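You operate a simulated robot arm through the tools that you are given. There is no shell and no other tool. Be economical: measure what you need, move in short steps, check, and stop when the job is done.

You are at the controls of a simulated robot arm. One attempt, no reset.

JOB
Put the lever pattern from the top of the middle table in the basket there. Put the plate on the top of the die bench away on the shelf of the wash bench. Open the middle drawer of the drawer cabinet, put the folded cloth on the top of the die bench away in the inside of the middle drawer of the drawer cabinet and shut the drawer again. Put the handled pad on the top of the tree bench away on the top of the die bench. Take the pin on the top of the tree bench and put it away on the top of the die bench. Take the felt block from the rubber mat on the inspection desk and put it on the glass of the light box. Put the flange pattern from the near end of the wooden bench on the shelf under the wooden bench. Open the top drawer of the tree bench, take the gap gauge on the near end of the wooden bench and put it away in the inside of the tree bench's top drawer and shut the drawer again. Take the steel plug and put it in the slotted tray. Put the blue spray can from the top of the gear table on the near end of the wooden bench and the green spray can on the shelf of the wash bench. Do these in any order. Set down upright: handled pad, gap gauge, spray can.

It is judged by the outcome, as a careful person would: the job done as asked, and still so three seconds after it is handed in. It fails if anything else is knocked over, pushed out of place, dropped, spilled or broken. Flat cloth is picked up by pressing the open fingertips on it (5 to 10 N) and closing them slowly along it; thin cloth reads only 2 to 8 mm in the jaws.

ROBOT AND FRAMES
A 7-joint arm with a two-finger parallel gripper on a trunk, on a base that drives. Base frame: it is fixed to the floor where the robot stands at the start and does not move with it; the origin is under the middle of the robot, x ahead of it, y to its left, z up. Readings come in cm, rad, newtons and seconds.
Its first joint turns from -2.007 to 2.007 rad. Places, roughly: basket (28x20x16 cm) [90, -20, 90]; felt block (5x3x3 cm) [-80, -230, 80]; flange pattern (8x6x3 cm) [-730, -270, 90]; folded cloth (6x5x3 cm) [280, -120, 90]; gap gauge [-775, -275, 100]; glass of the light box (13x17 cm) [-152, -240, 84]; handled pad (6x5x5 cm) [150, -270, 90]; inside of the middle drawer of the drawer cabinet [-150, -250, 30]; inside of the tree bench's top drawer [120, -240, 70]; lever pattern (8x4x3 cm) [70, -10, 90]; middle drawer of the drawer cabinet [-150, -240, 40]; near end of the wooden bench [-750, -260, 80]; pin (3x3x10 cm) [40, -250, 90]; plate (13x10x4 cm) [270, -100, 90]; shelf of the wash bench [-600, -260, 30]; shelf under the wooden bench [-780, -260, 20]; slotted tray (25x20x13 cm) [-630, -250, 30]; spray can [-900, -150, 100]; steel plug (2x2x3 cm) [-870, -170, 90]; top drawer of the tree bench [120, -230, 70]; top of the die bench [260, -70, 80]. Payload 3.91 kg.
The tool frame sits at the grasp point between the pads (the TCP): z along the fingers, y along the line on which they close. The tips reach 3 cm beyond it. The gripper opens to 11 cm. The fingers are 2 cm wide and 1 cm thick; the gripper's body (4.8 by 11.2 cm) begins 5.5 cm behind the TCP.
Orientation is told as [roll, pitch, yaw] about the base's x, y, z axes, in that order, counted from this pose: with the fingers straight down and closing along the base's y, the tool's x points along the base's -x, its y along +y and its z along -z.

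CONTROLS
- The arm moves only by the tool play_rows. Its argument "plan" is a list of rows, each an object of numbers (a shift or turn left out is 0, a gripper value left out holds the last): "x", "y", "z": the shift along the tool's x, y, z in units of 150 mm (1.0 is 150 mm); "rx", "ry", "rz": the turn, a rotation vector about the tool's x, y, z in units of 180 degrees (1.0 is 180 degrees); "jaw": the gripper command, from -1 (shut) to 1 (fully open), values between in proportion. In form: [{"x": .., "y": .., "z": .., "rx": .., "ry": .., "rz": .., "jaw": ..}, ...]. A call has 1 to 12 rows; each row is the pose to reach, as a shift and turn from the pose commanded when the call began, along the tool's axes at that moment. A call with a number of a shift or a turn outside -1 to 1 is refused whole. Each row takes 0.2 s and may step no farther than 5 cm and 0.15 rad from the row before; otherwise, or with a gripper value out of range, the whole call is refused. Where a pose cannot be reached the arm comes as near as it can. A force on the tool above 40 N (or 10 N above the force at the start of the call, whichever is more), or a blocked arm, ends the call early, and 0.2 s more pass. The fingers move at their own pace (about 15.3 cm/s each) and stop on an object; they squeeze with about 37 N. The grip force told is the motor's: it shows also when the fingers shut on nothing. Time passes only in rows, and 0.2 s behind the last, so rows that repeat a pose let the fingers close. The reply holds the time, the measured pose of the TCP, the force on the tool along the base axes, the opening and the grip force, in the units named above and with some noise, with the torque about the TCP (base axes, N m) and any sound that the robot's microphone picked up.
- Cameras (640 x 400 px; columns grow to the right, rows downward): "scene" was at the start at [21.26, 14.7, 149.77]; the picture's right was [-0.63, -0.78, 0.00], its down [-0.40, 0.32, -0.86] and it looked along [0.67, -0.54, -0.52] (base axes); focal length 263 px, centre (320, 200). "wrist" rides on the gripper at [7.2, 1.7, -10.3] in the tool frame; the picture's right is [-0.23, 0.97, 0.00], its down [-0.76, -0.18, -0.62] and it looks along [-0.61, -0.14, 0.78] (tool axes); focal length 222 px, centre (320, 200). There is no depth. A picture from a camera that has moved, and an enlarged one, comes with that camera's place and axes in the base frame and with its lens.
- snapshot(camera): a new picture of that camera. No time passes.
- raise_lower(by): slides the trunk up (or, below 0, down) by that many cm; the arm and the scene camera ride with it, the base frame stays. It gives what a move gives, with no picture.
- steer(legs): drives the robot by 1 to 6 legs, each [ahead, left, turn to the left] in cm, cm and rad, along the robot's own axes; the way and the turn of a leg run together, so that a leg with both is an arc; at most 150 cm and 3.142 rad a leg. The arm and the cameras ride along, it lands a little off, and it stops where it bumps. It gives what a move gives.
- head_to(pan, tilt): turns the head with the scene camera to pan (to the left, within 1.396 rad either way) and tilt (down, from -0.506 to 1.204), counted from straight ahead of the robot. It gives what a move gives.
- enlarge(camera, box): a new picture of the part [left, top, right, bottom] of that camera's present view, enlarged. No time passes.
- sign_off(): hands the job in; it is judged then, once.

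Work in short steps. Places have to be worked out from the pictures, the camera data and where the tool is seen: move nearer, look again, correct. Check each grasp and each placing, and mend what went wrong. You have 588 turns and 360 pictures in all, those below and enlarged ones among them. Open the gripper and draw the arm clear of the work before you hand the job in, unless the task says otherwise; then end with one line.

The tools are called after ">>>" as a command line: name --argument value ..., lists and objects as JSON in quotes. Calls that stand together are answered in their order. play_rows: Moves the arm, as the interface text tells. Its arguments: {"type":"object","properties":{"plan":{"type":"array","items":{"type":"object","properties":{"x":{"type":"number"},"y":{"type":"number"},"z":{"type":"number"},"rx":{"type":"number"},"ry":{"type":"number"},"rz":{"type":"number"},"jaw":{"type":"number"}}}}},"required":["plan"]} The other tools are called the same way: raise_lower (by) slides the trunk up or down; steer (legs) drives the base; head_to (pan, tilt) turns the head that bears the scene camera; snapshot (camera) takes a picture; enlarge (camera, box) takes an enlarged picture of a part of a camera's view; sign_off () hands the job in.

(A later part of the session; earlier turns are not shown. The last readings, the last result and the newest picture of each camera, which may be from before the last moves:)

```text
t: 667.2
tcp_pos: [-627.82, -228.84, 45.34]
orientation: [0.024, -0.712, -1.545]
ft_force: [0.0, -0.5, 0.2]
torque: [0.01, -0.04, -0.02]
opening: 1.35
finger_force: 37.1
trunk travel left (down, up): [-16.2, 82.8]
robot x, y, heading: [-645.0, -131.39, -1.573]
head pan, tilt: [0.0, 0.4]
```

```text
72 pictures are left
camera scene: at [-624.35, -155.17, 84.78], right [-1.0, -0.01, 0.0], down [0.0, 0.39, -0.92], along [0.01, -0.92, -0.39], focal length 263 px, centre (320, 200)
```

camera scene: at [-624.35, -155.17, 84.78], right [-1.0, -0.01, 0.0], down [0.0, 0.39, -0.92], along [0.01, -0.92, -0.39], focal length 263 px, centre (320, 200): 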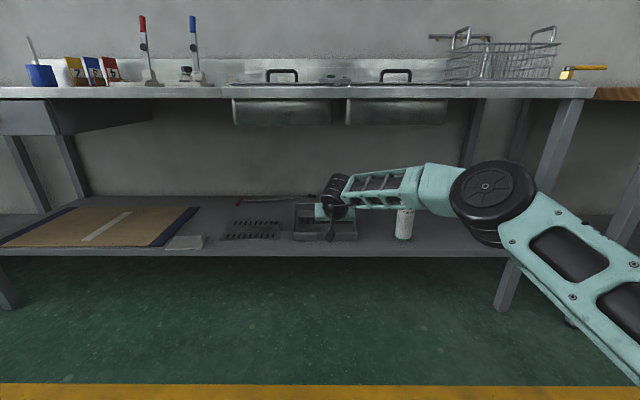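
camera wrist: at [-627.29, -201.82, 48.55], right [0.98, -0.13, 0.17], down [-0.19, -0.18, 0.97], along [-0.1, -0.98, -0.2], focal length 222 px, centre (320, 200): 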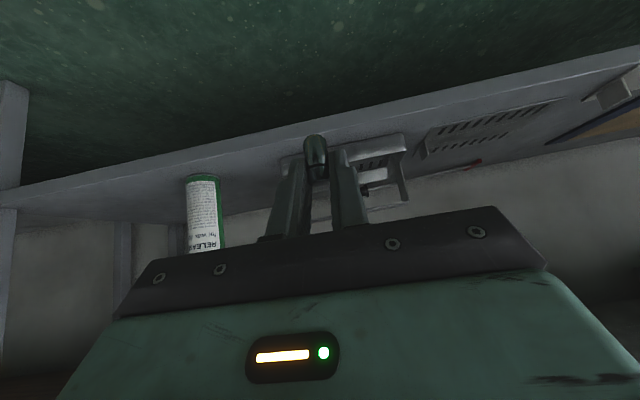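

I lower the trunk 7 cm and raise the tool by the same amount, so the elbow gets lower beneath the tanks.

>>> play_rows --plan '[{"x": -0.15, "z": -0.18}, {"x": -0.305, "z": -0.353}]'

>>> raise_lower --by -8

>>> steer --legs '[[9, 1.5, 0]]'

>>> snapshot --camera "scene"

>>> snapshot --camera "wrist"

```text
t: 667.8
tcp_pos: [-628.0, -229.06, 52.38]
orientation: [0.023, -0.712, -1.546]
ft_force: [0.3, 0.4, -1.7]
torque: [0.01, 0.0, 0.02]
opening: 1.35
finger_force: 36.8
trunk travel left (down, up): [-16.2, 82.8]
robot x, y, heading: [-645.04, -132.14, -1.566]
head pan, tilt: [0.0, 0.4]
```

```text
t: 669.0
tcp_pos: [-627.98, -229.07, 44.48]
orientation: [0.025, -0.713, -1.545]
ft_force: [0.5, 0.5, -0.1]
torque: [-0.01, 0.01, -0.02]
opening: 1.36
finger_force: 36.7
trunk travel left (down, up): [-8.2, 90.8]
robot x, y, heading: [-645.21, -131.68, -1.562]
head pan, tilt: [0.0, 0.4]
```

```text
t: 670.1
tcp_pos: [-626.41, -238.1, 44.51]
orientation: [0.025, -0.712, -1.544]
ft_force: [-0.2, 0.6, -0.8]
torque: [-0.01, 0.03, 0.01]
opening: 1.38
finger_force: 37.0
trunk travel left (down, up): [-8.2, 90.8]
robot x, y, heading: [-643.24, -140.75, -1.568]
head pan, tilt: [0.0, 0.4]
```

```text
71 pictures are left
camera scene: at [-622.77, -164.21, 76.78], right [-1.0, -0.01, 0.0], down [0.0, 0.39, -0.92], along [0.01, -0.92, -0.39], focal length 263 px, centre (320, 200)
```

scene: 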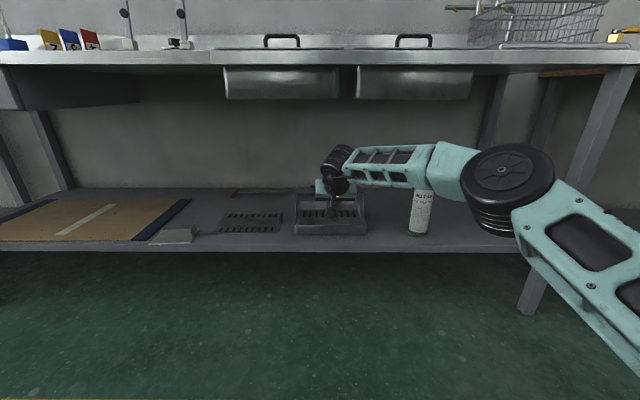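

```text
70 pictures are left
camera wrist: at [-625.18, -225.74, 47.57], right [0.98, -0.13, 0.17], down [-0.19, -0.18, 0.97], along [-0.1, -0.98, -0.2], focal length 222 px, centre (320, 200)
```

wrist: 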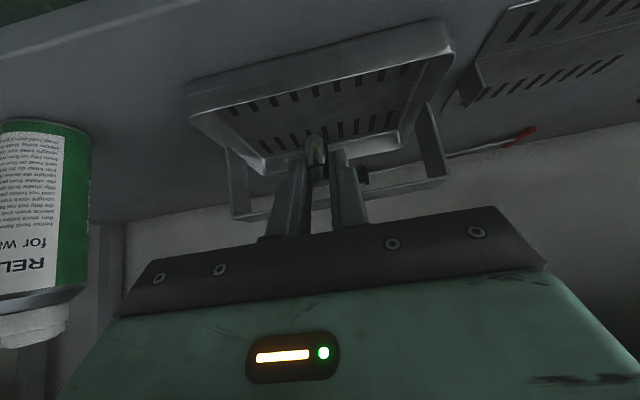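

The tray lies right ahead with the plug above its rim. I drive 8.5 cm further so the plug is over the front half of the tray.

>>> steer --legs '[[8.5, 0, 0]]'

>>> snapshot --camera "wrist"

>>> snapshot --camera "scene"

```text
t: 671.1
tcp_pos: [-626.23, -246.47, 44.48]
orientation: [0.025, -0.713, -1.545]
ft_force: [0.8, 0.1, -0.4]
torque: [-0.01, 0.02, -0.02]
opening: 1.33
finger_force: 36.3
trunk travel left (down, up): [-8.2, 90.8]
robot x, y, heading: [-643.37, -148.92, -1.563]
head pan, tilt: [0.0, 0.4]
```

```text
69 pictures are left
camera wrist: at [-625.12, -234.28, 47.57], right [0.98, -0.13, 0.17], down [-0.19, -0.18, 0.97], along [-0.1, -0.98, -0.2], focal length 222 px, centre (320, 200)
```

wrist: 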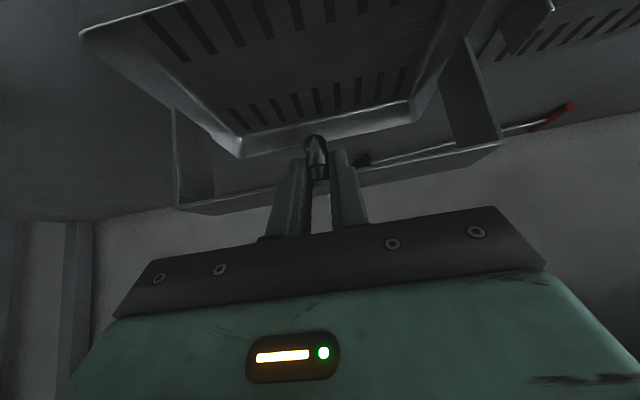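

```text
68 pictures are left
camera scene: at [-622.72, -172.76, 76.78], right [-1.0, -0.01, 0.0], down [0.0, 0.39, -0.92], along [0.01, -0.92, -0.39], focal length 263 px, centre (320, 200)
```

scene: 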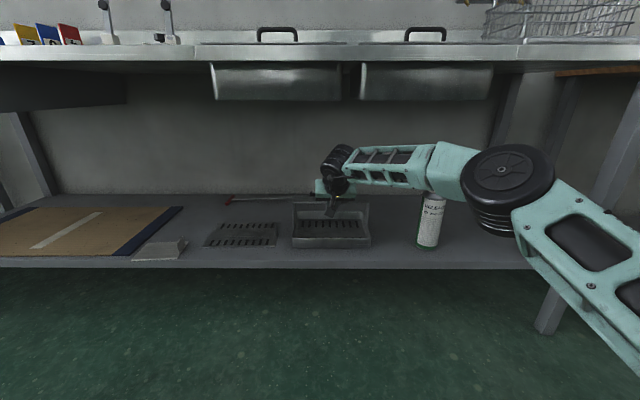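

The plug hangs over the tray's front half, in front of the arch. I lower it gently.

>>> play_rows --plan '[{"x": 0.11, "z": 0.13}, {"x": 0.22, "z": 0.26}, {"x": 0.3, "z": 0.35}, {"x": 0.33, "z": 0.38}]'

>>> snapshot --camera "wrist"

>>> enlarge --camera "scene" --box '[270, 140, 410, 260]'

```text
t: 672.1
tcp_pos: [-626.23, -246.57, 36.85]
orientation: [0.024, -0.711, -1.545]
ft_force: [-0.2, 0.0, -0.2]
torque: [0.01, -0.01, -0.04]
opening: 1.34
finger_force: 37.1
trunk travel left (down, up): [-8.2, 90.8]
robot x, y, heading: [-643.25, -149.3, -1.559]
head pan, tilt: [0.0, 0.4]
```

```text
67 pictures are left
camera wrist: at [-625.02, -234.39, 39.95], right [0.98, -0.13, 0.17], down [-0.19, -0.18, 0.97], along [-0.1, -0.98, -0.2], focal length 222 px, centre (320, 200)
```

wrist: 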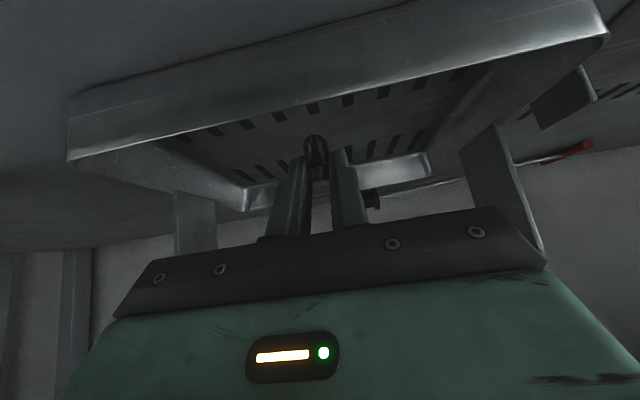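

```text
3.33 times, centred on (340, 200) of scene
camera zoom: at [-622.72, -172.76, 76.78], right [-1.0, -0.01, 0.0], down [0.0, 0.39, -0.92], along [0.01, -0.92, -0.39], focal length 876 px, centre (253, 200)
```

zoom: 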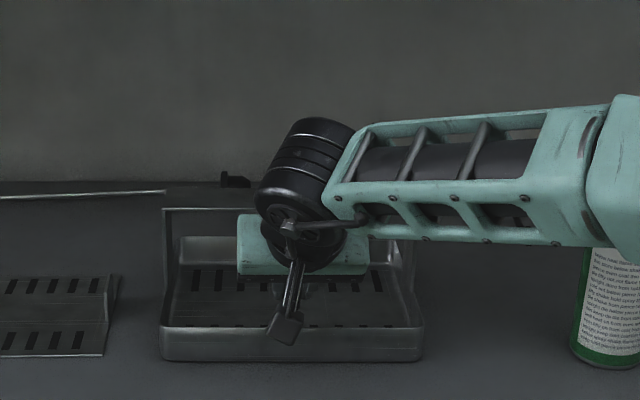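

>>> play_rows --plan '[{"x": 0.015, "z": 0.017}, {"x": 0.03, "z": 0.034}, {"x": 0.045, "z": 0.052}, {"x": 0.06, "z": 0.07}]'

```text
t: 673.1
tcp_pos: [-625.93, -246.56, 35.4]
orientation: [0.023, -0.711, -1.544]
ft_force: [-0.5, 0.2, 0.3]
torque: [0.0, -0.01, 0.0]
opening: 1.36
finger_force: 36.7
trunk travel left (down, up): [-8.2, 90.8]
robot x, y, heading: [-643.41, -149.15, -1.562]
head pan, tilt: [0.0, 0.4]
```

>>> play_rows --plan '[{"x": 0.012, "z": 0.014}, {"x": 0.024, "z": 0.028}, {"x": 0.036, "z": 0.042}]'

```text
t: 673.9
tcp_pos: [-626.06, -246.57, 34.68]
orientation: [0.023, -0.711, -1.544]
ft_force: [-0.4, 0.2, 0.8]
torque: [0.0, 0.0, -0.01]
opening: 1.36
finger_force: 36.6
trunk travel left (down, up): [-8.2, 90.8]
robot x, y, heading: [-643.16, -148.93, -1.563]
head pan, tilt: [0.0, 0.4]
```

>>> play_rows --plan '[{"x": 0.01, "z": 0.012}, {"x": 0.02, "z": 0.024}]'

```text
t: 674.5
tcp_pos: [-626.19, -246.73, 34.23]
orientation: [0.024, -0.713, -1.545]
ft_force: [1.1, 0.7, 0.6]
torque: [-0.01, 0.01, 0.0]
opening: 1.36
finger_force: 37.2
trunk travel left (down, up): [-8.2, 90.8]
robot x, y, heading: [-643.63, -149.26, -1.57]
head pan, tilt: [0.0, 0.4]
```

>>> play_rows --plan '[{"x": 0.008, "z": 0.01}, {"x": 0.016, "z": 0.02}]'

```text
t: 675.1
tcp_pos: [-626.05, -246.55, 33.95]
orientation: [0.022, -0.713, -1.545]
ft_force: [-0.7, 0.8, 5.4]
torque: [-0.03, 0.09, -0.03]
opening: 1.37
finger_force: 36.7
trunk travel left (down, up): [-8.2, 90.8]
robot x, y, heading: [-643.16, -149.57, -1.566]
head pan, tilt: [0.0, 0.4]
```

Contact (5 N). I open slowly and lift straight up, then check the plug.

>>> play_rows --plan '[{"jaw": -0.65}, {"jaw": -0.5}, {"jaw": -0.35}, {"x": -0.05, "z": -0.06}, {"x": -0.15, "z": -0.18}, {"x": -0.28, "z": -0.33}, {"x": -0.4, "z": -0.47}]'

>>> snapshot --camera "wrist"

>>> steer --legs '[[-25, 0, 0]]'

>>> enlarge --camera "scene" --box '[250, 160, 430, 280]'

```text
t: 676.7
tcp_pos: [-626.22, -246.47, 43.07]
orientation: [0.024, -0.711, -1.545]
ft_force: [-0.6, -0.7, -0.4]
torque: [-0.03, -0.02, 0.02]
opening: 3.59
finger_force: 0.2
trunk travel left (down, up): [-8.2, 90.8]
robot x, y, heading: [-643.32, -149.25, -1.56]
head pan, tilt: [0.0, 0.4]
```

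```text
65 pictures are left
camera wrist: at [-625.1, -234.23, 46.19], right [0.98, -0.13, 0.17], down [-0.19, -0.18, 0.97], along [-0.1, -0.98, -0.2], focal length 222 px, centre (320, 200)
```

wrist: 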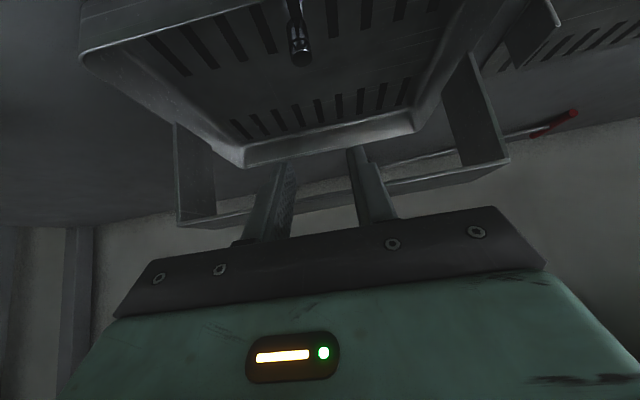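

```text
t: 678.5
tcp_pos: [-626.19, -221.87, 43.02]
orientation: [0.024, -0.712, -1.542]
ft_force: [-0.5, -0.3, 0.4]
torque: [-0.05, -0.04, -0.01]
opening: 3.59
finger_force: 0.0
trunk travel left (down, up): [-8.2, 90.8]
robot x, y, heading: [-643.4, -124.51, -1.558]
head pan, tilt: [0.0, 0.4]
```

```text
3.33 times, centred on (340, 220) of scene
camera zoom: at [-622.86, -148.02, 76.78], right [-1.0, -0.01, 0.0], down [0.0, 0.39, -0.92], along [0.01, -0.92, -0.39], focal length 876 px, centre (253, 133)
```

zoom: 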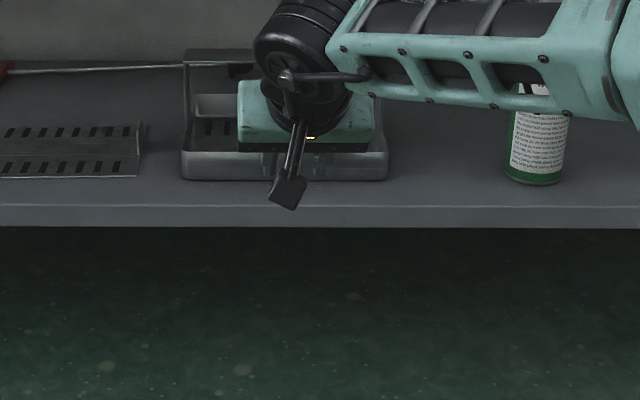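

The plug stands in the slotted tray. Last is the gap gauge. I raise, bring the tool vertical, and drive to the wooden bench.

>>> raise_lower --by 40

>>> raise_lower --by 38

>>> play_rows --plan '[{"ry": 0.045, "x": 0.1}, {"ry": 0.09, "x": 0.2}, {"ry": 0.135, "x": 0.3}, {"ry": 0.18, "x": 0.4}, {"ry": 0.227, "x": 0.5}]'

>>> steer --legs '[[8, 0, -0.01], [0, -136, 0]]'

>>> head_to --pan 0.1 --tilt 0.55

>>> snapshot --camera "scene"

```text
t: 682.4
tcp_pos: [-626.15, -221.7, 83.0]
orientation: [0.024, -0.712, -1.545]
ft_force: [-0.5, 0.4, 0.3]
torque: [-0.03, 0.04, -0.01]
opening: 3.58
finger_force: 0.1
trunk travel left (down, up): [-48.2, 50.8]
robot x, y, heading: [-643.76, -124.46, -1.557]
head pan, tilt: [0.0, 0.4]
```

```text
t: 686.0
tcp_pos: [-626.26, -221.86, 121.05]
orientation: [0.024, -0.713, -1.543]
ft_force: [0.4, -0.7, -0.5]
torque: [0.0, 0.01, -0.03]
opening: 3.58
finger_force: 0.1
trunk travel left (down, up): [-86.2, 12.8]
robot x, y, heading: [-643.34, -124.44, -1.563]
head pan, tilt: [0.0, 0.4]
```

```text
t: 687.2
tcp_pos: [-627.07, -214.85, 116.65]
orientation: [0.02, -0.095, -1.528]
ft_force: [-0.2, 0.7, -0.2]
torque: [-0.02, 0.01, 0.04]
opening: 3.59
finger_force: 0.0
out of reach, approached as far as the arm can: row 4, 5
trunk travel left (down, up): [-86.2, 12.8]
robot x, y, heading: [-643.35, -124.46, -1.56]
head pan, tilt: [0.0, 0.4]
```

```text
t: 694.8
tcp_pos: [-768.1, -221.58, 116.63]
orientation: [0.018, -0.097, -1.561]
ft_force: [1.0, 0.4, 0.0]
torque: [0.01, -0.03, -0.01]
opening: 3.57
finger_force: 0.0
trunk travel left (down, up): [-86.2, 12.8]
robot x, y, heading: [-781.5, -131.04, -1.595]
head pan, tilt: [0.0, 0.4]
```

```text
t: 695.5
tcp_pos: [-768.24, -221.72, 116.51]
orientation: [0.019, -0.097, -1.561]
ft_force: [-0.1, -0.4, -0.6]
torque: [-0.01, -0.01, 0.02]
opening: 3.61
finger_force: 0.0
trunk travel left (down, up): [-86.2, 12.8]
robot x, y, heading: [-781.55, -130.82, -1.593]
head pan, tilt: [0.099, 0.55]
```

```text
63 pictures are left
camera scene: at [-760.73, -154.77, 153.41], right [-1.0, -0.07, 0.0], down [-0.04, 0.52, -0.85], along [0.06, -0.85, -0.52], focal length 263 px, centre (320, 200)
```

scene: 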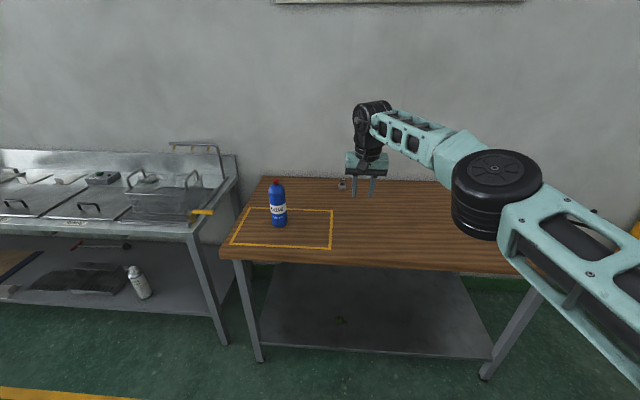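

>>> enlarge --camera "scene" --box '[310, 160, 390, 220]'

>>> snapshot --camera "wrist"

```text
6.67 times, centred on (350, 190) of scene
camera zoom: at [-760.73, -154.77, 153.41], right [-1.0, -0.07, 0.0], down [-0.04, 0.52, -0.85], along [0.06, -0.85, -0.52], focal length 1752 px, centre (120, 267)
```

zoom: 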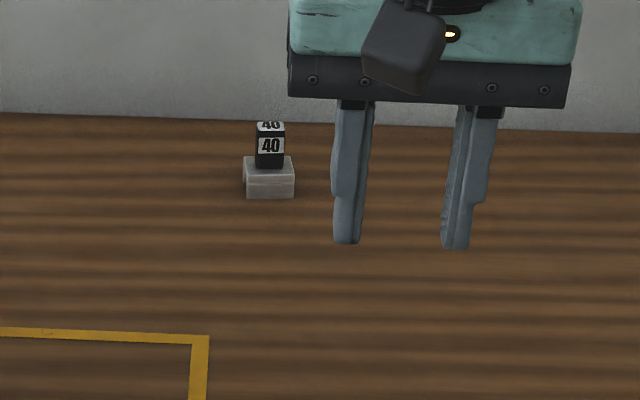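

```text
61 pictures are left
camera wrist: at [-766.67, -213.49, 126.28], right [0.98, -0.21, 0.04], down [-0.18, -0.7, 0.69], along [-0.12, -0.68, -0.72], focal length 222 px, centre (320, 200)
```

wrist: 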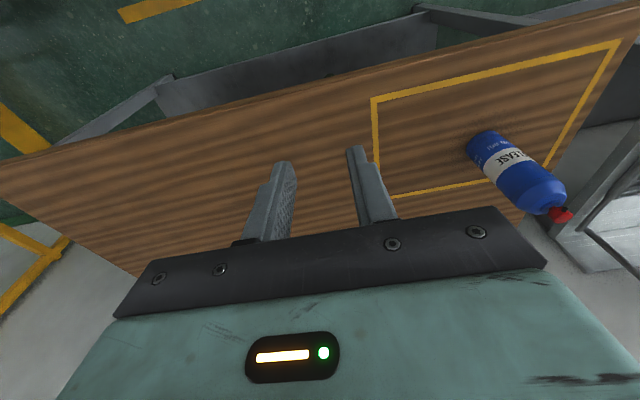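

The gauge (tag "40") is at about (-764,-278.4), with its tag block at z 87.5–91. I drive closer and straighten the tool.

>>> steer --legs '[[50, 0, 0.02]]'

>>> play_rows --plan '[{"y": 0.1, "z": 0.2, "ry": 0.015}, {"y": 0.2, "z": 0.45, "ry": 0.031}, {"y": 0.28, "z": 0.7, "ry": 0.031}]'

>>> snapshot --camera "wrist"

>>> snapshot --camera "scene"

```text
t: 698.5
tcp_pos: [-767.57, -272.84, 116.61]
orientation: [0.017, -0.096, -1.545]
ft_force: [-0.7, -0.7, 0.0]
torque: [-0.01, 0.01, -0.01]
opening: 3.59
finger_force: 0.1
trunk travel left (down, up): [-86.2, 12.8]
robot x, y, heading: [-782.52, -182.6, -1.584]
head pan, tilt: [0.099, 0.55]
```

```text
t: 699.3
tcp_pos: [-764.89, -270.23, 107.55]
orientation: [0.021, -0.001, -1.546]
ft_force: [0.0, 0.5, -0.1]
torque: [-0.01, -0.01, 0.0]
opening: 3.58
finger_force: 0.1
out of reach, approached as far as the arm can: row 1, 2, 3
trunk travel left (down, up): [-86.2, 12.8]
robot x, y, heading: [-782.26, -182.25, -1.581]
head pan, tilt: [0.099, 0.55]
```

```text
60 pictures are left
camera wrist: at [-763.51, -262.95, 117.94], right [0.98, -0.2, 0.02], down [-0.17, -0.77, 0.62], along [-0.11, -0.61, -0.78], focal length 222 px, centre (320, 200)
```

wrist: 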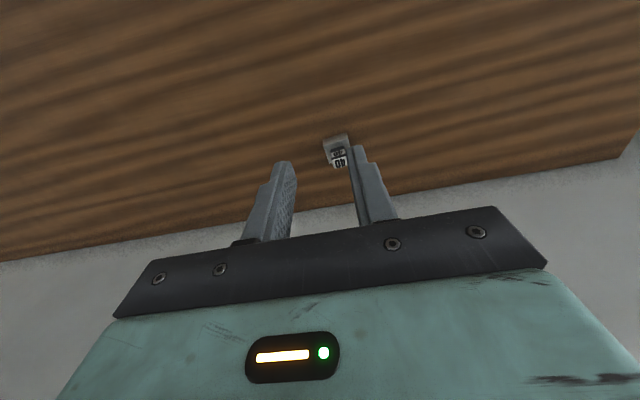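

```text
59 pictures are left
camera scene: at [-761.18, -205.71, 153.42], right [-1.0, -0.09, 0.0], down [-0.05, 0.52, -0.85], along [0.08, -0.85, -0.52], focal length 263 px, centre (320, 200)
```

scene: 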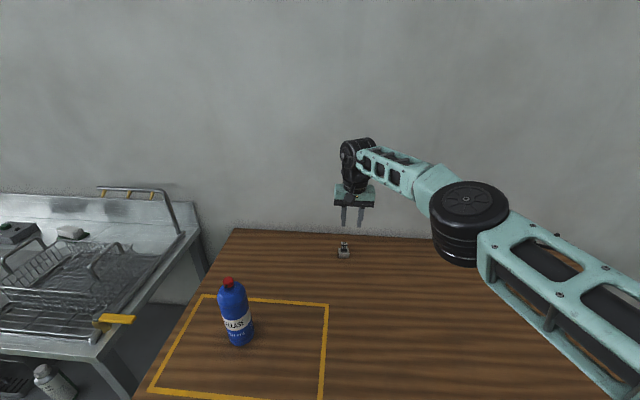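

The reach is at its limit. I move the base 4 cm ahead and 16 cm left so the gauge is straight in front of the arm, then shift the tool back.

>>> steer --legs '[[4, 16, 0]]'

>>> play_rows --plan '[{"y": -0.3}, {"y": -0.6}, {"y": -0.9}, {"y": -0.98, "x": -0.1}, {"y": -0.98, "x": -0.25}]'

>>> snapshot --camera "wrist"

```text
t: 700.8
tcp_pos: [-748.84, -274.25, 107.63]
orientation: [0.02, -0.001, -1.544]
ft_force: [0.1, -0.5, 0.2]
torque: [-0.02, 0.0, 0.01]
opening: 3.6
finger_force: 0.0
trunk travel left (down, up): [-86.2, 12.8]
robot x, y, heading: [-766.38, -185.86, -1.578]
head pan, tilt: [0.099, 0.55]
```

```text
t: 702.0
tcp_pos: [-763.65, -278.56, 107.56]
orientation: [0.02, 0.001, -1.546]
ft_force: [0.1, 0.5, -0.6]
torque: [0.01, -0.04, 0.01]
opening: 3.57
finger_force: 0.1
trunk travel left (down, up): [-86.2, 12.8]
robot x, y, heading: [-766.31, -186.28, -1.582]
head pan, tilt: [0.099, 0.55]
```

```text
58 pictures are left
camera wrist: at [-762.27, -271.23, 117.84], right [0.98, -0.2, 0.02], down [-0.17, -0.77, 0.62], along [-0.11, -0.61, -0.78], focal length 222 px, centre (320, 200)
```

wrist: 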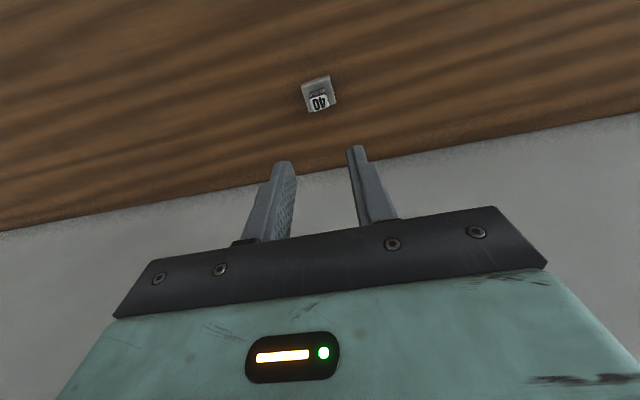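

>>> enlarge --camera "wrist" --box '[290, 70, 350, 120]'

```text
8.00 times, centred on (320, 95) of wrist
camera zoom: at [-762.27, -271.23, 117.84], right [0.98, -0.2, 0.02], down [-0.17, -0.77, 0.62], along [-0.11, -0.61, -0.78], focal length 1777 px, centre (320, 1040)
```

zoom: 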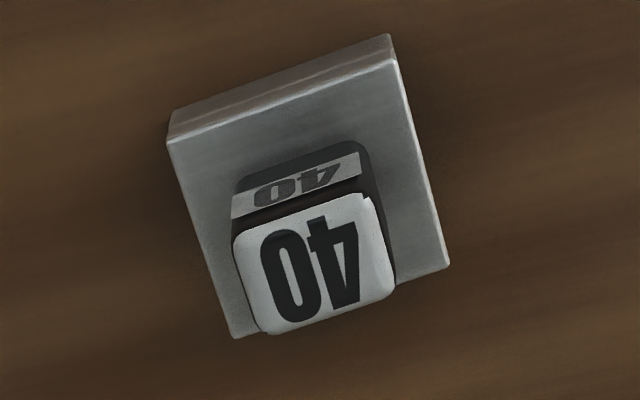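

The gauge is turned about 8° relative to the jaws. I correct the yaw and descend toward its tag block.

>>> play_rows --plan '[{"x": 0.02, "y": 0.02, "z": 0.25, "rz": -0.043}, {"x": 0.02, "y": 0.02, "z": 0.5, "rz": -0.043}, {"x": 0.02, "y": 0.02, "z": 0.75, "rz": -0.043}, {"x": 0.02, "y": 0.02, "z": 0.93, "rz": -0.043}]'

>>> snapshot --camera "wrist"

>>> enlarge --camera "scene" --box '[270, 180, 430, 290]'

```text
t: 703.0
tcp_pos: [-763.01, -277.67, 94.35]
orientation: [0.019, -0.004, -1.407]
ft_force: [-0.6, 0.8, -0.1]
torque: [0.0, -0.04, 0.01]
opening: 3.56
finger_force: 0.1
out of reach, approached as far as the arm can: row 4
trunk travel left (down, up): [-86.2, 12.8]
robot x, y, heading: [-766.61, -186.52, -1.58]
head pan, tilt: [0.099, 0.55]
```

```text
56 pictures are left
camera wrist: at [-762.57, -270.23, 104.83], right [1.0, -0.07, 0.02], down [-0.06, -0.78, 0.62], along [-0.03, -0.62, -0.78], focal length 222 px, centre (320, 200)
```

wrist: 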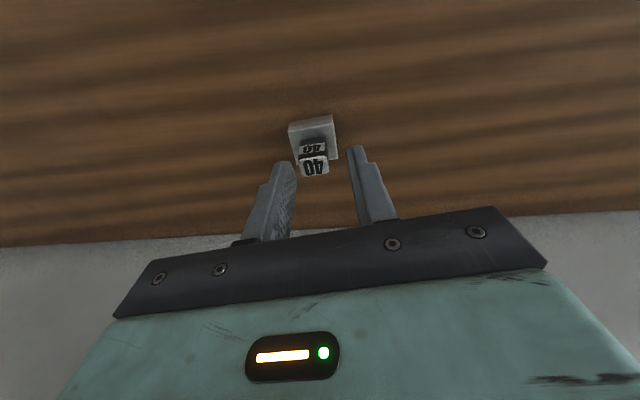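

```text
3.64 times, centred on (350, 235) of scene
camera zoom: at [-745.15, -209.81, 153.42], right [-1.0, -0.09, 0.0], down [-0.05, 0.52, -0.85], along [0.08, -0.85, -0.52], focal length 956 px, centre (211, 73)
```

zoom: 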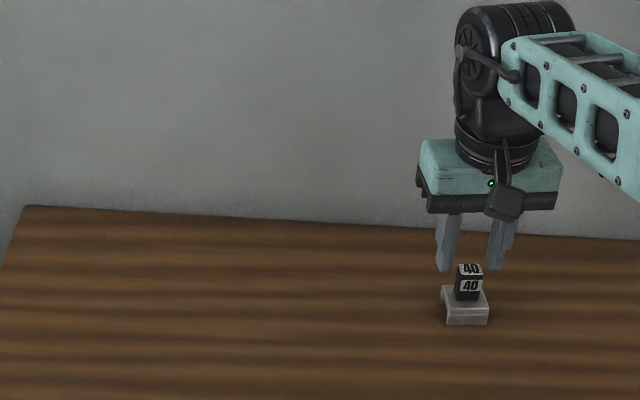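

>>> raise_lower --by -3.4

>>> snapshot --camera "wrist"

```text
t: 703.7
tcp_pos: [-762.81, -277.65, 91.04]
orientation: [0.018, -0.003, -1.409]
ft_force: [0.3, 0.7, 0.7]
torque: [0.01, 0.0, 0.02]
opening: 3.58
finger_force: 0.1
trunk travel left (down, up): [-82.8, 16.2]
robot x, y, heading: [-766.44, -186.71, -1.583]
head pan, tilt: [0.099, 0.55]
```

```text
54 pictures are left
camera wrist: at [-762.53, -270.26, 101.42], right [1.0, -0.07, 0.02], down [-0.06, -0.78, 0.62], along [-0.03, -0.62, -0.78], focal length 222 px, centre (320, 200)
```

wrist: 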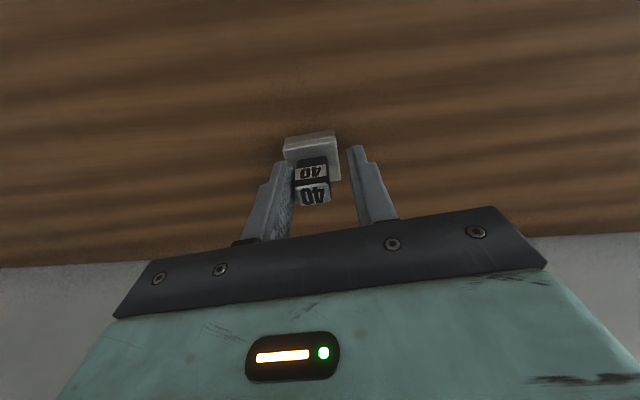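

>>> play_rows --plan '[{"y": -0.025}, {"y": -0.025, "jaw": -0.55}, {"y": -0.025, "jaw": -0.75}, {"y": -0.025, "jaw": -1}, {"y": -0.025, "jaw": -1}]'

>>> raise_lower --by 14

>>> snapshot --camera "wrist"

```text
t: 704.9
tcp_pos: [-763.12, -277.78, 91.09]
orientation: [0.018, -0.004, -1.407]
ft_force: [0.5, 0.3, 2.4]
torque: [0.01, 0.0, 0.01]
opening: 2.1
finger_force: 37.4
trunk travel left (down, up): [-82.8, 16.2]
robot x, y, heading: [-766.28, -186.1, -1.578]
head pan, tilt: [0.099, 0.55]
```

```text
t: 706.6
tcp_pos: [-763.13, -277.81, 104.98]
orientation: [0.017, -0.003, -1.409]
ft_force: [0.4, -0.1, -0.4]
torque: [0.01, 0.01, 0.0]
opening: 2.13
finger_force: 37.1
trunk travel left (down, up): [-96.8, 2.2]
robot x, y, heading: [-766.75, -186.48, -1.579]
head pan, tilt: [0.099, 0.55]
```

```text
53 pictures are left
camera wrist: at [-762.89, -270.35, 115.42], right [1.0, -0.07, 0.02], down [-0.06, -0.78, 0.62], along [-0.03, -0.62, -0.78], focal length 222 px, centre (320, 200)
```

wrist: 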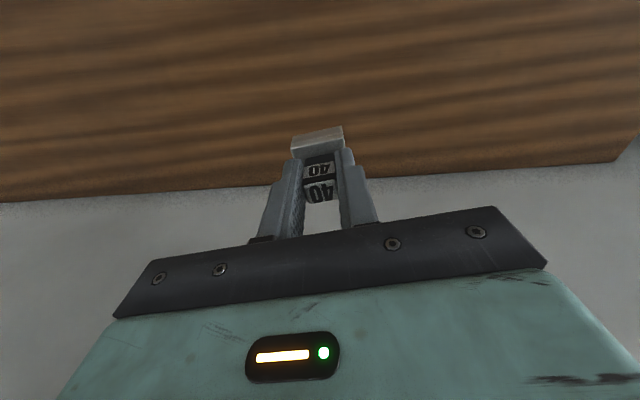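

The gauge is held upright. I retract the arm, back away, and make the long drive to the tree bench.

>>> play_rows --plan '[{"x": 0.3}, {"x": 0.6}, {"x": 0.9}, {"x": 1.0}]'

>>> steer --legs '[[-55, 0, 0.008], [0, 150, 0], [0, 150, 0], [0, 150, 0]]'

>>> head_to --pan 1.3 --tilt 0.4

>>> snapshot --camera "scene"

```text
t: 707.6
tcp_pos: [-763.29, -277.82, 104.99]
orientation: [0.019, -0.002, -1.408]
ft_force: [0.3, 0.1, -1.0]
torque: [0.04, 0.01, 0.03]
opening: 2.14
finger_force: 37.0
out of reach, approached as far as the arm can: row 1, 2, 3, 4
trunk travel left (down, up): [-96.8, 2.2]
robot x, y, heading: [-766.15, -186.52, -1.579]
head pan, tilt: [0.099, 0.55]
```

```text
t: 731.8
tcp_pos: [-313.65, -217.23, 104.94]
orientation: [0.018, -0.005, -1.406]
ft_force: [0.8, 0.3, -1.0]
torque: [0.01, -0.04, 0.03]
opening: 2.13
finger_force: 36.9
trunk travel left (down, up): [-96.8, 2.2]
robot x, y, heading: [-317.2, -125.8, -1.577]
head pan, tilt: [0.099, 0.55]
```

```text
t: 733.2
tcp_pos: [-313.6, -217.14, 105.07]
orientation: [0.02, -0.003, -1.407]
ft_force: [0.1, 1.1, -0.1]
torque: [-0.02, 0.0, -0.02]
opening: 2.11
finger_force: 36.8
trunk travel left (down, up): [-96.8, 2.2]
robot x, y, heading: [-316.9, -126.07, -1.578]
head pan, tilt: [1.3, 0.4]
```

```text
52 pictures are left
camera scene: at [-287.55, -142.82, 165.38], right [-0.27, -0.96, 0.0], down [-0.37, 0.11, -0.92], along [0.89, -0.25, -0.39], focal length 263 px, centre (320, 200)
```

scene: 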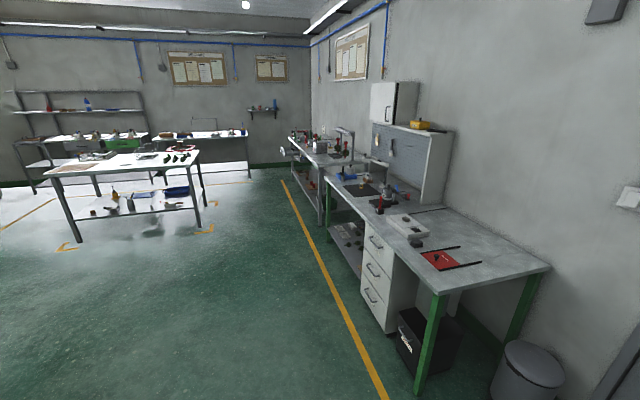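

The arm didn't retract, so I lower the trunk slightly to leave that limit and try again here in the open.

>>> raise_lower --by -8

>>> play_rows --plan '[{"x": 0.25, "z": -0.15}, {"x": 0.5, "z": -0.3}, {"x": 0.75, "z": -0.45}, {"x": 0.95, "z": -0.6}]'

```text
t: 734.4
tcp_pos: [-313.56, -217.09, 97.11]
orientation: [0.017, -0.003, -1.407]
ft_force: [-0.2, -0.3, -0.2]
torque: [-0.01, -0.01, 0.0]
opening: 2.11
finger_force: 36.7
trunk travel left (down, up): [-88.8, 10.2]
robot x, y, heading: [-316.93, -125.9, -1.578]
head pan, tilt: [1.3, 0.4]
```

```text
t: 735.4
tcp_pos: [-310.93, -217.16, 104.17]
orientation: [0.009, -0.001, -1.429]
ft_force: [-1.2, -0.6, -2.3]
torque: [0.02, -0.09, -0.03]
opening: 2.11
finger_force: 37.3
out of reach, approached as far as the arm can: row 1, 2, 3, 4
trunk travel left (down, up): [-88.8, 10.2]
robot x, y, heading: [-316.75, -125.77, -1.578]
head pan, tilt: [1.3, 0.4]
```

Probably the commanded pose lies beyond the reachable one. I repeat the retraction to catch up.

>>> play_rows --plan '[{"x": 0.3}, {"x": 0.6}, {"x": 0.9}, {"x": 1.0}]'

```text
t: 736.4
tcp_pos: [-309.32, -216.77, 103.32]
orientation: [0.017, -0.004, -1.408]
ft_force: [-0.8, -0.3, -1.1]
torque: [-0.02, 0.0, -0.02]
opening: 2.13
finger_force: 37.5
out of reach, approached as far as the arm can: row 1, 2, 3, 4
trunk travel left (down, up): [-88.8, 10.2]
robot x, y, heading: [-317.13, -125.69, -1.578]
head pan, tilt: [1.3, 0.4]
```

>>> head_to --pan -0.2 --tilt 0.5

>>> snapshot --camera "scene"

```text
t: 738.0
tcp_pos: [-309.31, -216.74, 103.27]
orientation: [0.018, -0.002, -1.41]
ft_force: [0.2, 0.0, -0.4]
torque: [-0.03, 0.02, 0.01]
opening: 2.1
finger_force: 37.0
trunk travel left (down, up): [-88.8, 10.2]
robot x, y, heading: [-316.67, -126.06, -1.581]
head pan, tilt: [-0.201, 0.499]
```

```text
51 pictures are left
camera scene: at [-298.32, -149.18, 156.46], right [-0.98, 0.2, 0.0], down [0.1, 0.47, -0.88], along [-0.18, -0.86, -0.48], focal length 263 px, centre (320, 200)
```

scene: 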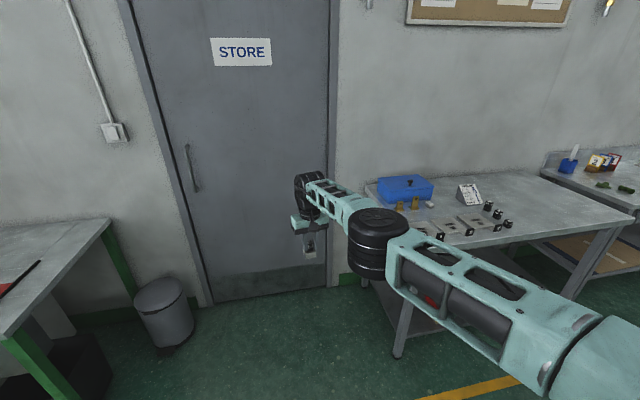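

>>> play_rows --plan '[{"z": 0.25, "ry": -0.02}, {"z": 0.5, "ry": -0.06}, {"z": 0.75, "ry": -0.1}, {"z": 0.9, "ry": -0.14}]'

```text
t: 739.0
tcp_pos: [-307.84, -221.36, 88.27]
orientation: [0.019, -0.445, -1.417]
ft_force: [0.3, 0.2, 0.0]
torque: [0.01, 0.01, -0.01]
opening: 2.12
finger_force: 36.8
out of reach, approached as far as the arm can: row 1, 2, 3, 4
trunk travel left (down, up): [-88.8, 10.2]
robot x, y, heading: [-316.97, -126.29, -1.573]
head pan, tilt: [-0.201, 0.499]
```

>>> play_rows --plan '[{"x": 0.28, "z": -0.13}, {"x": 0.56, "z": -0.26}, {"x": 0.84, "z": -0.4}, {"x": 0.98, "z": -0.47}]'

>>> snapshot --camera "scene"

```text
t: 740.0
tcp_pos: [-307.29, -218.6, 82.56]
orientation: [0.02, -0.441, -1.414]
ft_force: [1.0, -0.1, -1.3]
torque: [0.01, -0.01, -0.01]
opening: 2.14
finger_force: 37.0
out of reach, approached as far as the arm can: row 1, 2, 3, 4
trunk travel left (down, up): [-88.8, 10.2]
robot x, y, heading: [-316.92, -125.55, -1.578]
head pan, tilt: [-0.201, 0.499]
```

```text
50 pictures are left
camera scene: at [-298.34, -149.18, 156.47], right [-0.98, 0.21, 0.0], down [0.1, 0.47, -0.88], along [-0.18, -0.86, -0.48], focal length 263 px, centre (320, 200)
```

scene: 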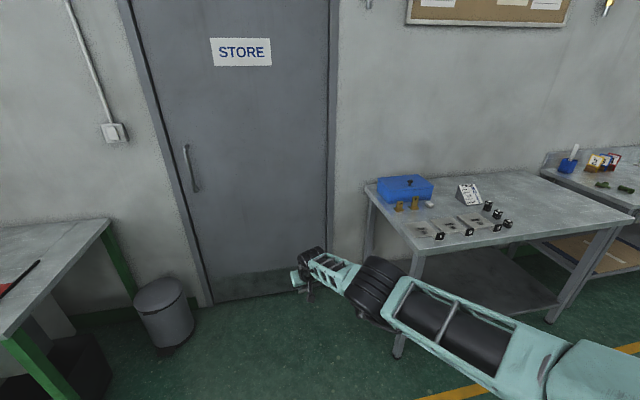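

The arm is straight with the elbow hanging low, and that blocks retraction. I move to open floor and turn the wrist a quarter turn to free the elbow, as happened before.

>>> steer --legs '[[0, 70, 0]]'

>>> play_rows --plan '[{"rz": 0.04, "z": -0.2}, {"rz": 0.08, "z": -0.4}, {"rz": 0.12, "z": -0.6}, {"rz": 0.16, "z": -0.8}, {"rz": 0.2, "z": -1.0}, {"rz": 0.24, "z": -1.0}, {"rz": 0.28, "z": -1.0}, {"rz": 0.32, "z": -1.0}, {"rz": 0.36, "z": -1.0}, {"rz": 0.4, "z": -1.0}, {"rz": 0.44, "z": -1.0}, {"rz": 0.48, "z": -1.0}]'

>>> snapshot --camera "scene"

```text
t: 743.8
tcp_pos: [-239.1, -219.62, 82.63]
orientation: [0.018, -0.441, -1.423]
ft_force: [-0.5, 0.2, -0.1]
torque: [0.03, 0.0, 0.01]
opening: 2.09
finger_force: 37.0
trunk travel left (down, up): [-88.8, 10.2]
robot x, y, heading: [-247.95, -126.53, -1.59]
head pan, tilt: [-0.201, 0.499]
```

```text
t: 746.4
tcp_pos: [-237.33, -223.19, 93.62]
orientation: [0.438, -0.008, -2.932]
ft_force: [-0.1, 0.7, -0.9]
torque: [0.01, -0.01, 0.01]
opening: 2.13
finger_force: 37.3
out of reach, approached as far as the arm can: row 1, 2, 3, 4, 5, 6, 7, 8, 9, 10, 11, 12
trunk travel left (down, up): [-88.8, 10.2]
robot x, y, heading: [-248.14, -126.38, -1.585]
head pan, tilt: [-0.201, 0.499]
```

```text
49 pictures are left
camera scene: at [-229.66, -150.1, 156.46], right [-0.98, 0.21, 0.0], down [0.1, 0.47, -0.88], along [-0.19, -0.86, -0.48], focal length 263 px, centre (320, 200)
```

scene: 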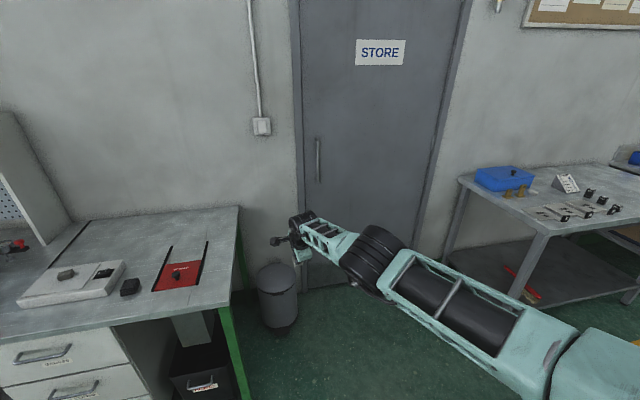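

>>> play_rows --plan '[{"x": 0.06, "y": -0.22, "z": -0.2}, {"x": 0.12, "y": -0.44, "z": -0.4}, {"x": 0.18, "y": -0.66, "z": -0.6}, {"x": 0.208, "y": -0.745, "z": -0.717}]'

>>> play_rows --plan '[{"x": 0.06, "y": -0.22, "z": -0.2}, {"x": 0.12, "y": -0.44, "z": -0.4}, {"x": 0.18, "y": -0.66, "z": -0.6}, {"x": 0.208, "y": -0.745, "z": -0.717}]'

>>> snapshot --camera "scene"

```text
t: 747.4
tcp_pos: [-231.55, -221.3, 94.99]
orientation: [0.442, -0.008, -2.931]
ft_force: [0.5, -0.3, -0.8]
torque: [0.01, 0.01, 0.01]
opening: 2.13
finger_force: 36.8
out of reach, approached as far as the arm can: row 1, 2, 3, 4
trunk travel left (down, up): [-88.8, 10.2]
robot x, y, heading: [-247.8, -126.68, -1.587]
head pan, tilt: [-0.201, 0.499]
```

```text
t: 748.4
tcp_pos: [-224.58, -218.39, 96.68]
orientation: [0.44, -0.009, -2.931]
ft_force: [0.0, -0.5, -1.0]
torque: [-0.01, 0.01, 0.0]
opening: 2.11
finger_force: 36.7
out of reach, approached as far as the arm can: row 1, 2, 3, 4
trunk travel left (down, up): [-88.8, 10.2]
robot x, y, heading: [-248.02, -126.08, -1.588]
head pan, tilt: [-0.201, 0.499]
```

```text
48 pictures are left
camera scene: at [-229.65, -150.07, 156.47], right [-0.98, 0.21, 0.0], down [0.1, 0.47, -0.88], along [-0.19, -0.86, -0.48], focal length 263 px, centre (320, 200)
```

scene: 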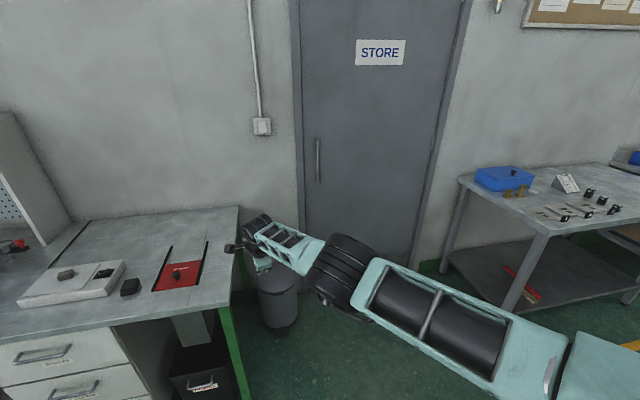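

The arm keeps behaving as a straight rod. Tilting the tool to horizontal (as for the drawers) has always bent the elbow, so I do that here in open space.

>>> play_rows --plan '[{"rx": -0.04}, {"rx": -0.08}, {"rx": -0.12}, {"rx": -0.16}, {"rx": -0.2}, {"rx": -0.24}, {"rx": -0.28}, {"rx": -0.32}, {"rx": -0.36}]'

>>> snapshot --camera "scene"

```text
t: 750.6
tcp_pos: [-221.21, -224.4, 105.01]
orientation: [1.682, 0.042, -2.935]
ft_force: [-0.5, -0.6, -0.3]
torque: [0.01, 0.02, -0.02]
opening: 2.11
finger_force: 36.9
out of reach, approached as far as the arm can: row 1, 2, 3, 4, 5, 6, 7, 8, 9
trunk travel left (down, up): [-88.8, 10.2]
robot x, y, heading: [-247.99, -126.55, -1.587]
head pan, tilt: [-0.201, 0.499]
stopped in row 9: the arm was blocked; the commanded pose is now the measured one
```

```text
47 pictures are left
camera scene: at [-229.66, -150.1, 156.46], right [-0.98, 0.21, 0.0], down [0.1, 0.47, -0.88], along [-0.19, -0.86, -0.48], focal length 263 px, centre (320, 200)
```

scene: 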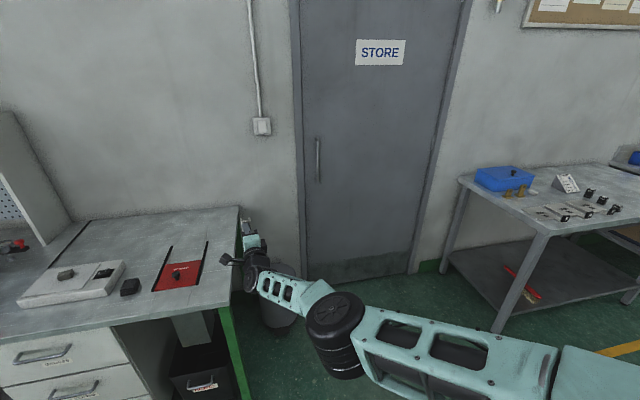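

>>> play_rows --plan '[{"z": -0.2}, {"z": -0.45}, {"z": -0.7}, {"z": -0.95}]'

>>> snapshot --camera "scene"

```text
t: 751.8
tcp_pos: [-222.44, -224.29, 107.03]
orientation: [1.782, 0.081, -3.002]
ft_force: [0.5, -0.6, -0.6]
torque: [0.0, -0.01, 0.0]
opening: 2.12
finger_force: 37.2
out of reach, approached as far as the arm can: row 1, 2, 3, 4
trunk travel left (down, up): [-88.8, 10.2]
robot x, y, heading: [-247.96, -126.18, -1.587]
head pan, tilt: [-0.201, 0.499]
stopped in row 4: the arm was blocked; the commanded pose is now the measured one
```

```text
46 pictures are left
camera scene: at [-229.67, -150.11, 156.46], right [-0.98, 0.21, 0.0], down [0.1, 0.47, -0.88], along [-0.19, -0.86, -0.48], focal length 263 px, centre (320, 200)
```

scene: 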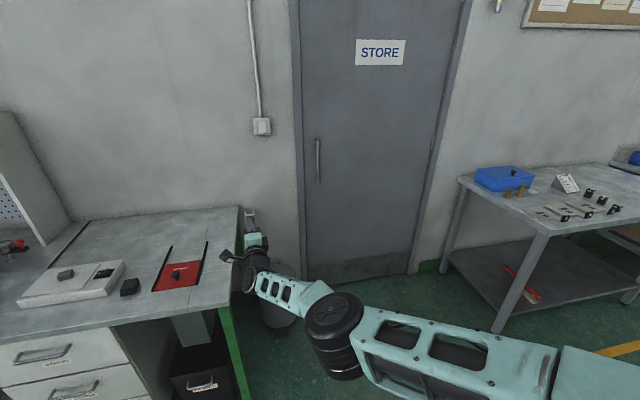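

>>> play_rows --plan '[{"y": 0.25, "z": 0.0}, {"y": 0.5, "z": -0.1}, {"y": 0.75, "z": -0.25}, {"y": 0.95, "z": -0.45}]'

>>> snapshot --camera "scene"

```text
t: 752.8
tcp_pos: [-218.3, -224.89, 114.59]
orientation: [1.775, 0.079, -2.998]
ft_force: [1.1, -0.4, 0.6]
torque: [0.01, -0.05, 0.0]
opening: 2.1
finger_force: 37.2
out of reach, approached as far as the arm can: row 1, 2, 3, 4
trunk travel left (down, up): [-88.8, 10.2]
robot x, y, heading: [-248.22, -126.38, -1.587]
head pan, tilt: [-0.201, 0.499]
```

```text
45 pictures are left
camera scene: at [-229.7, -150.13, 156.46], right [-0.98, 0.21, 0.0], down [0.1, 0.47, -0.88], along [-0.19, -0.86, -0.48], focal length 263 px, centre (320, 200)
```

scene: 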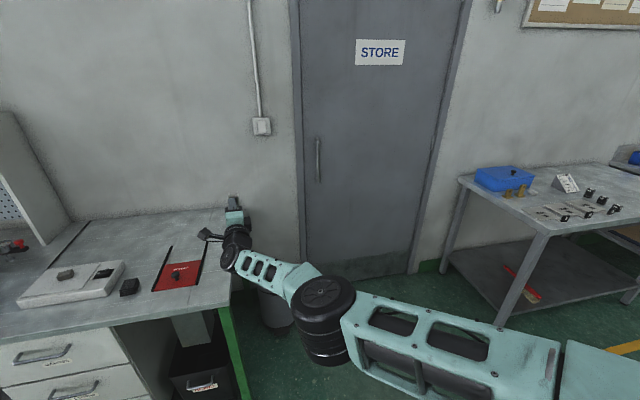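

The tool has drifted far to the left of the robot. I move it to the right, back in front of the base.

>>> play_rows --plan '[{"x": -0.25}, {"x": -0.5}, {"x": -0.75}, {"x": -1.0}]'

>>> play_rows --plan '[{"x": -0.25, "z": -0.1}, {"x": -0.5, "z": -0.2}, {"x": -0.75, "z": -0.3}, {"x": -1.0, "z": -0.4}]'

>>> snapshot --camera "scene"

```text
t: 753.8
tcp_pos: [-231.2, -231.04, 111.73]
orientation: [1.775, 0.077, -2.997]
ft_force: [0.4, 0.5, -0.6]
torque: [0.03, -0.02, -0.06]
opening: 2.12
finger_force: 37.2
out of reach, approached as far as the arm can: row 1, 2, 3, 4
trunk travel left (down, up): [-88.8, 10.2]
robot x, y, heading: [-247.72, -126.61, -1.583]
head pan, tilt: [-0.201, 0.499]
```

```text
t: 754.8
tcp_pos: [-245.78, -233.22, 106.64]
orientation: [1.776, 0.077, -2.997]
ft_force: [-0.5, -0.8, -0.9]
torque: [0.05, 0.05, -0.03]
opening: 2.15
finger_force: 37.2
out of reach, approached as far as the arm can: row 1, 2, 3, 4
trunk travel left (down, up): [-88.8, 10.2]
robot x, y, heading: [-247.74, -126.95, -1.581]
head pan, tilt: [-0.201, 0.499]
```

```text
44 pictures are left
camera scene: at [-229.63, -150.09, 156.46], right [-0.98, 0.21, 0.0], down [0.1, 0.47, -0.88], along [-0.19, -0.86, -0.48], focal length 263 px, centre (320, 200)
```

scene: 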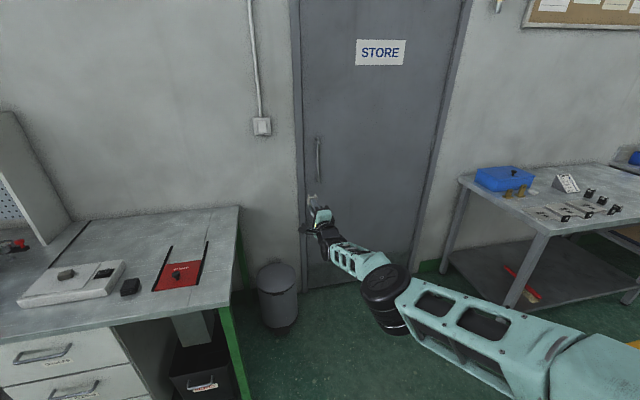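

>>> play_rows --plan '[{"z": -0.25, "y": 0.05}, {"z": -0.5, "y": 0.1}, {"z": -0.75, "y": 0.15}, {"z": -1.0, "y": 0.2}]'

>>> play_rows --plan '[{"z": -0.25, "y": 0.05}, {"z": -0.5, "y": 0.1}, {"z": -0.75, "y": 0.15}, {"z": -1.0, "y": 0.2}]'

>>> snapshot --camera "scene"

```text
t: 755.8
tcp_pos: [-245.58, -231.21, 102.73]
orientation: [1.793, 0.079, -2.998]
ft_force: [-0.1, 0.6, -0.8]
torque: [-0.01, 0.0, 0.0]
opening: 2.12
finger_force: 37.7
out of reach, approached as far as the arm can: row 1, 2, 3, 4
trunk travel left (down, up): [-88.8, 10.2]
robot x, y, heading: [-247.83, -126.45, -1.59]
head pan, tilt: [-0.201, 0.499]
```

```text
t: 757.0
tcp_pos: [-245.51, -230.62, 104.95]
orientation: [1.897, 0.08, -2.999]
ft_force: [0.1, -0.2, -0.2]
torque: [0.02, 0.0, 0.02]
opening: 2.11
finger_force: 37.6
out of reach, approached as far as the arm can: row 1, 2, 3, 4
trunk travel left (down, up): [-88.8, 10.2]
robot x, y, heading: [-248.48, -126.59, -1.584]
head pan, tilt: [-0.201, 0.499]
stopped in row 4: the arm was blocked; the commanded pose is now the measured one
```

```text
43 pictures are left
camera scene: at [-229.67, -150.11, 156.47], right [-0.98, 0.21, 0.0], down [0.1, 0.47, -0.88], along [-0.19, -0.86, -0.48], focal length 263 px, centre (320, 200)
```

scene: 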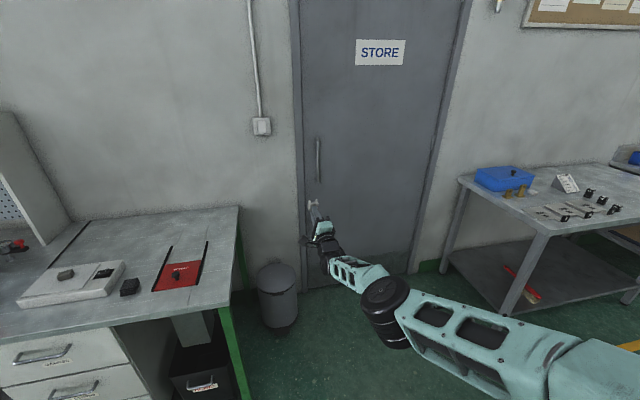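

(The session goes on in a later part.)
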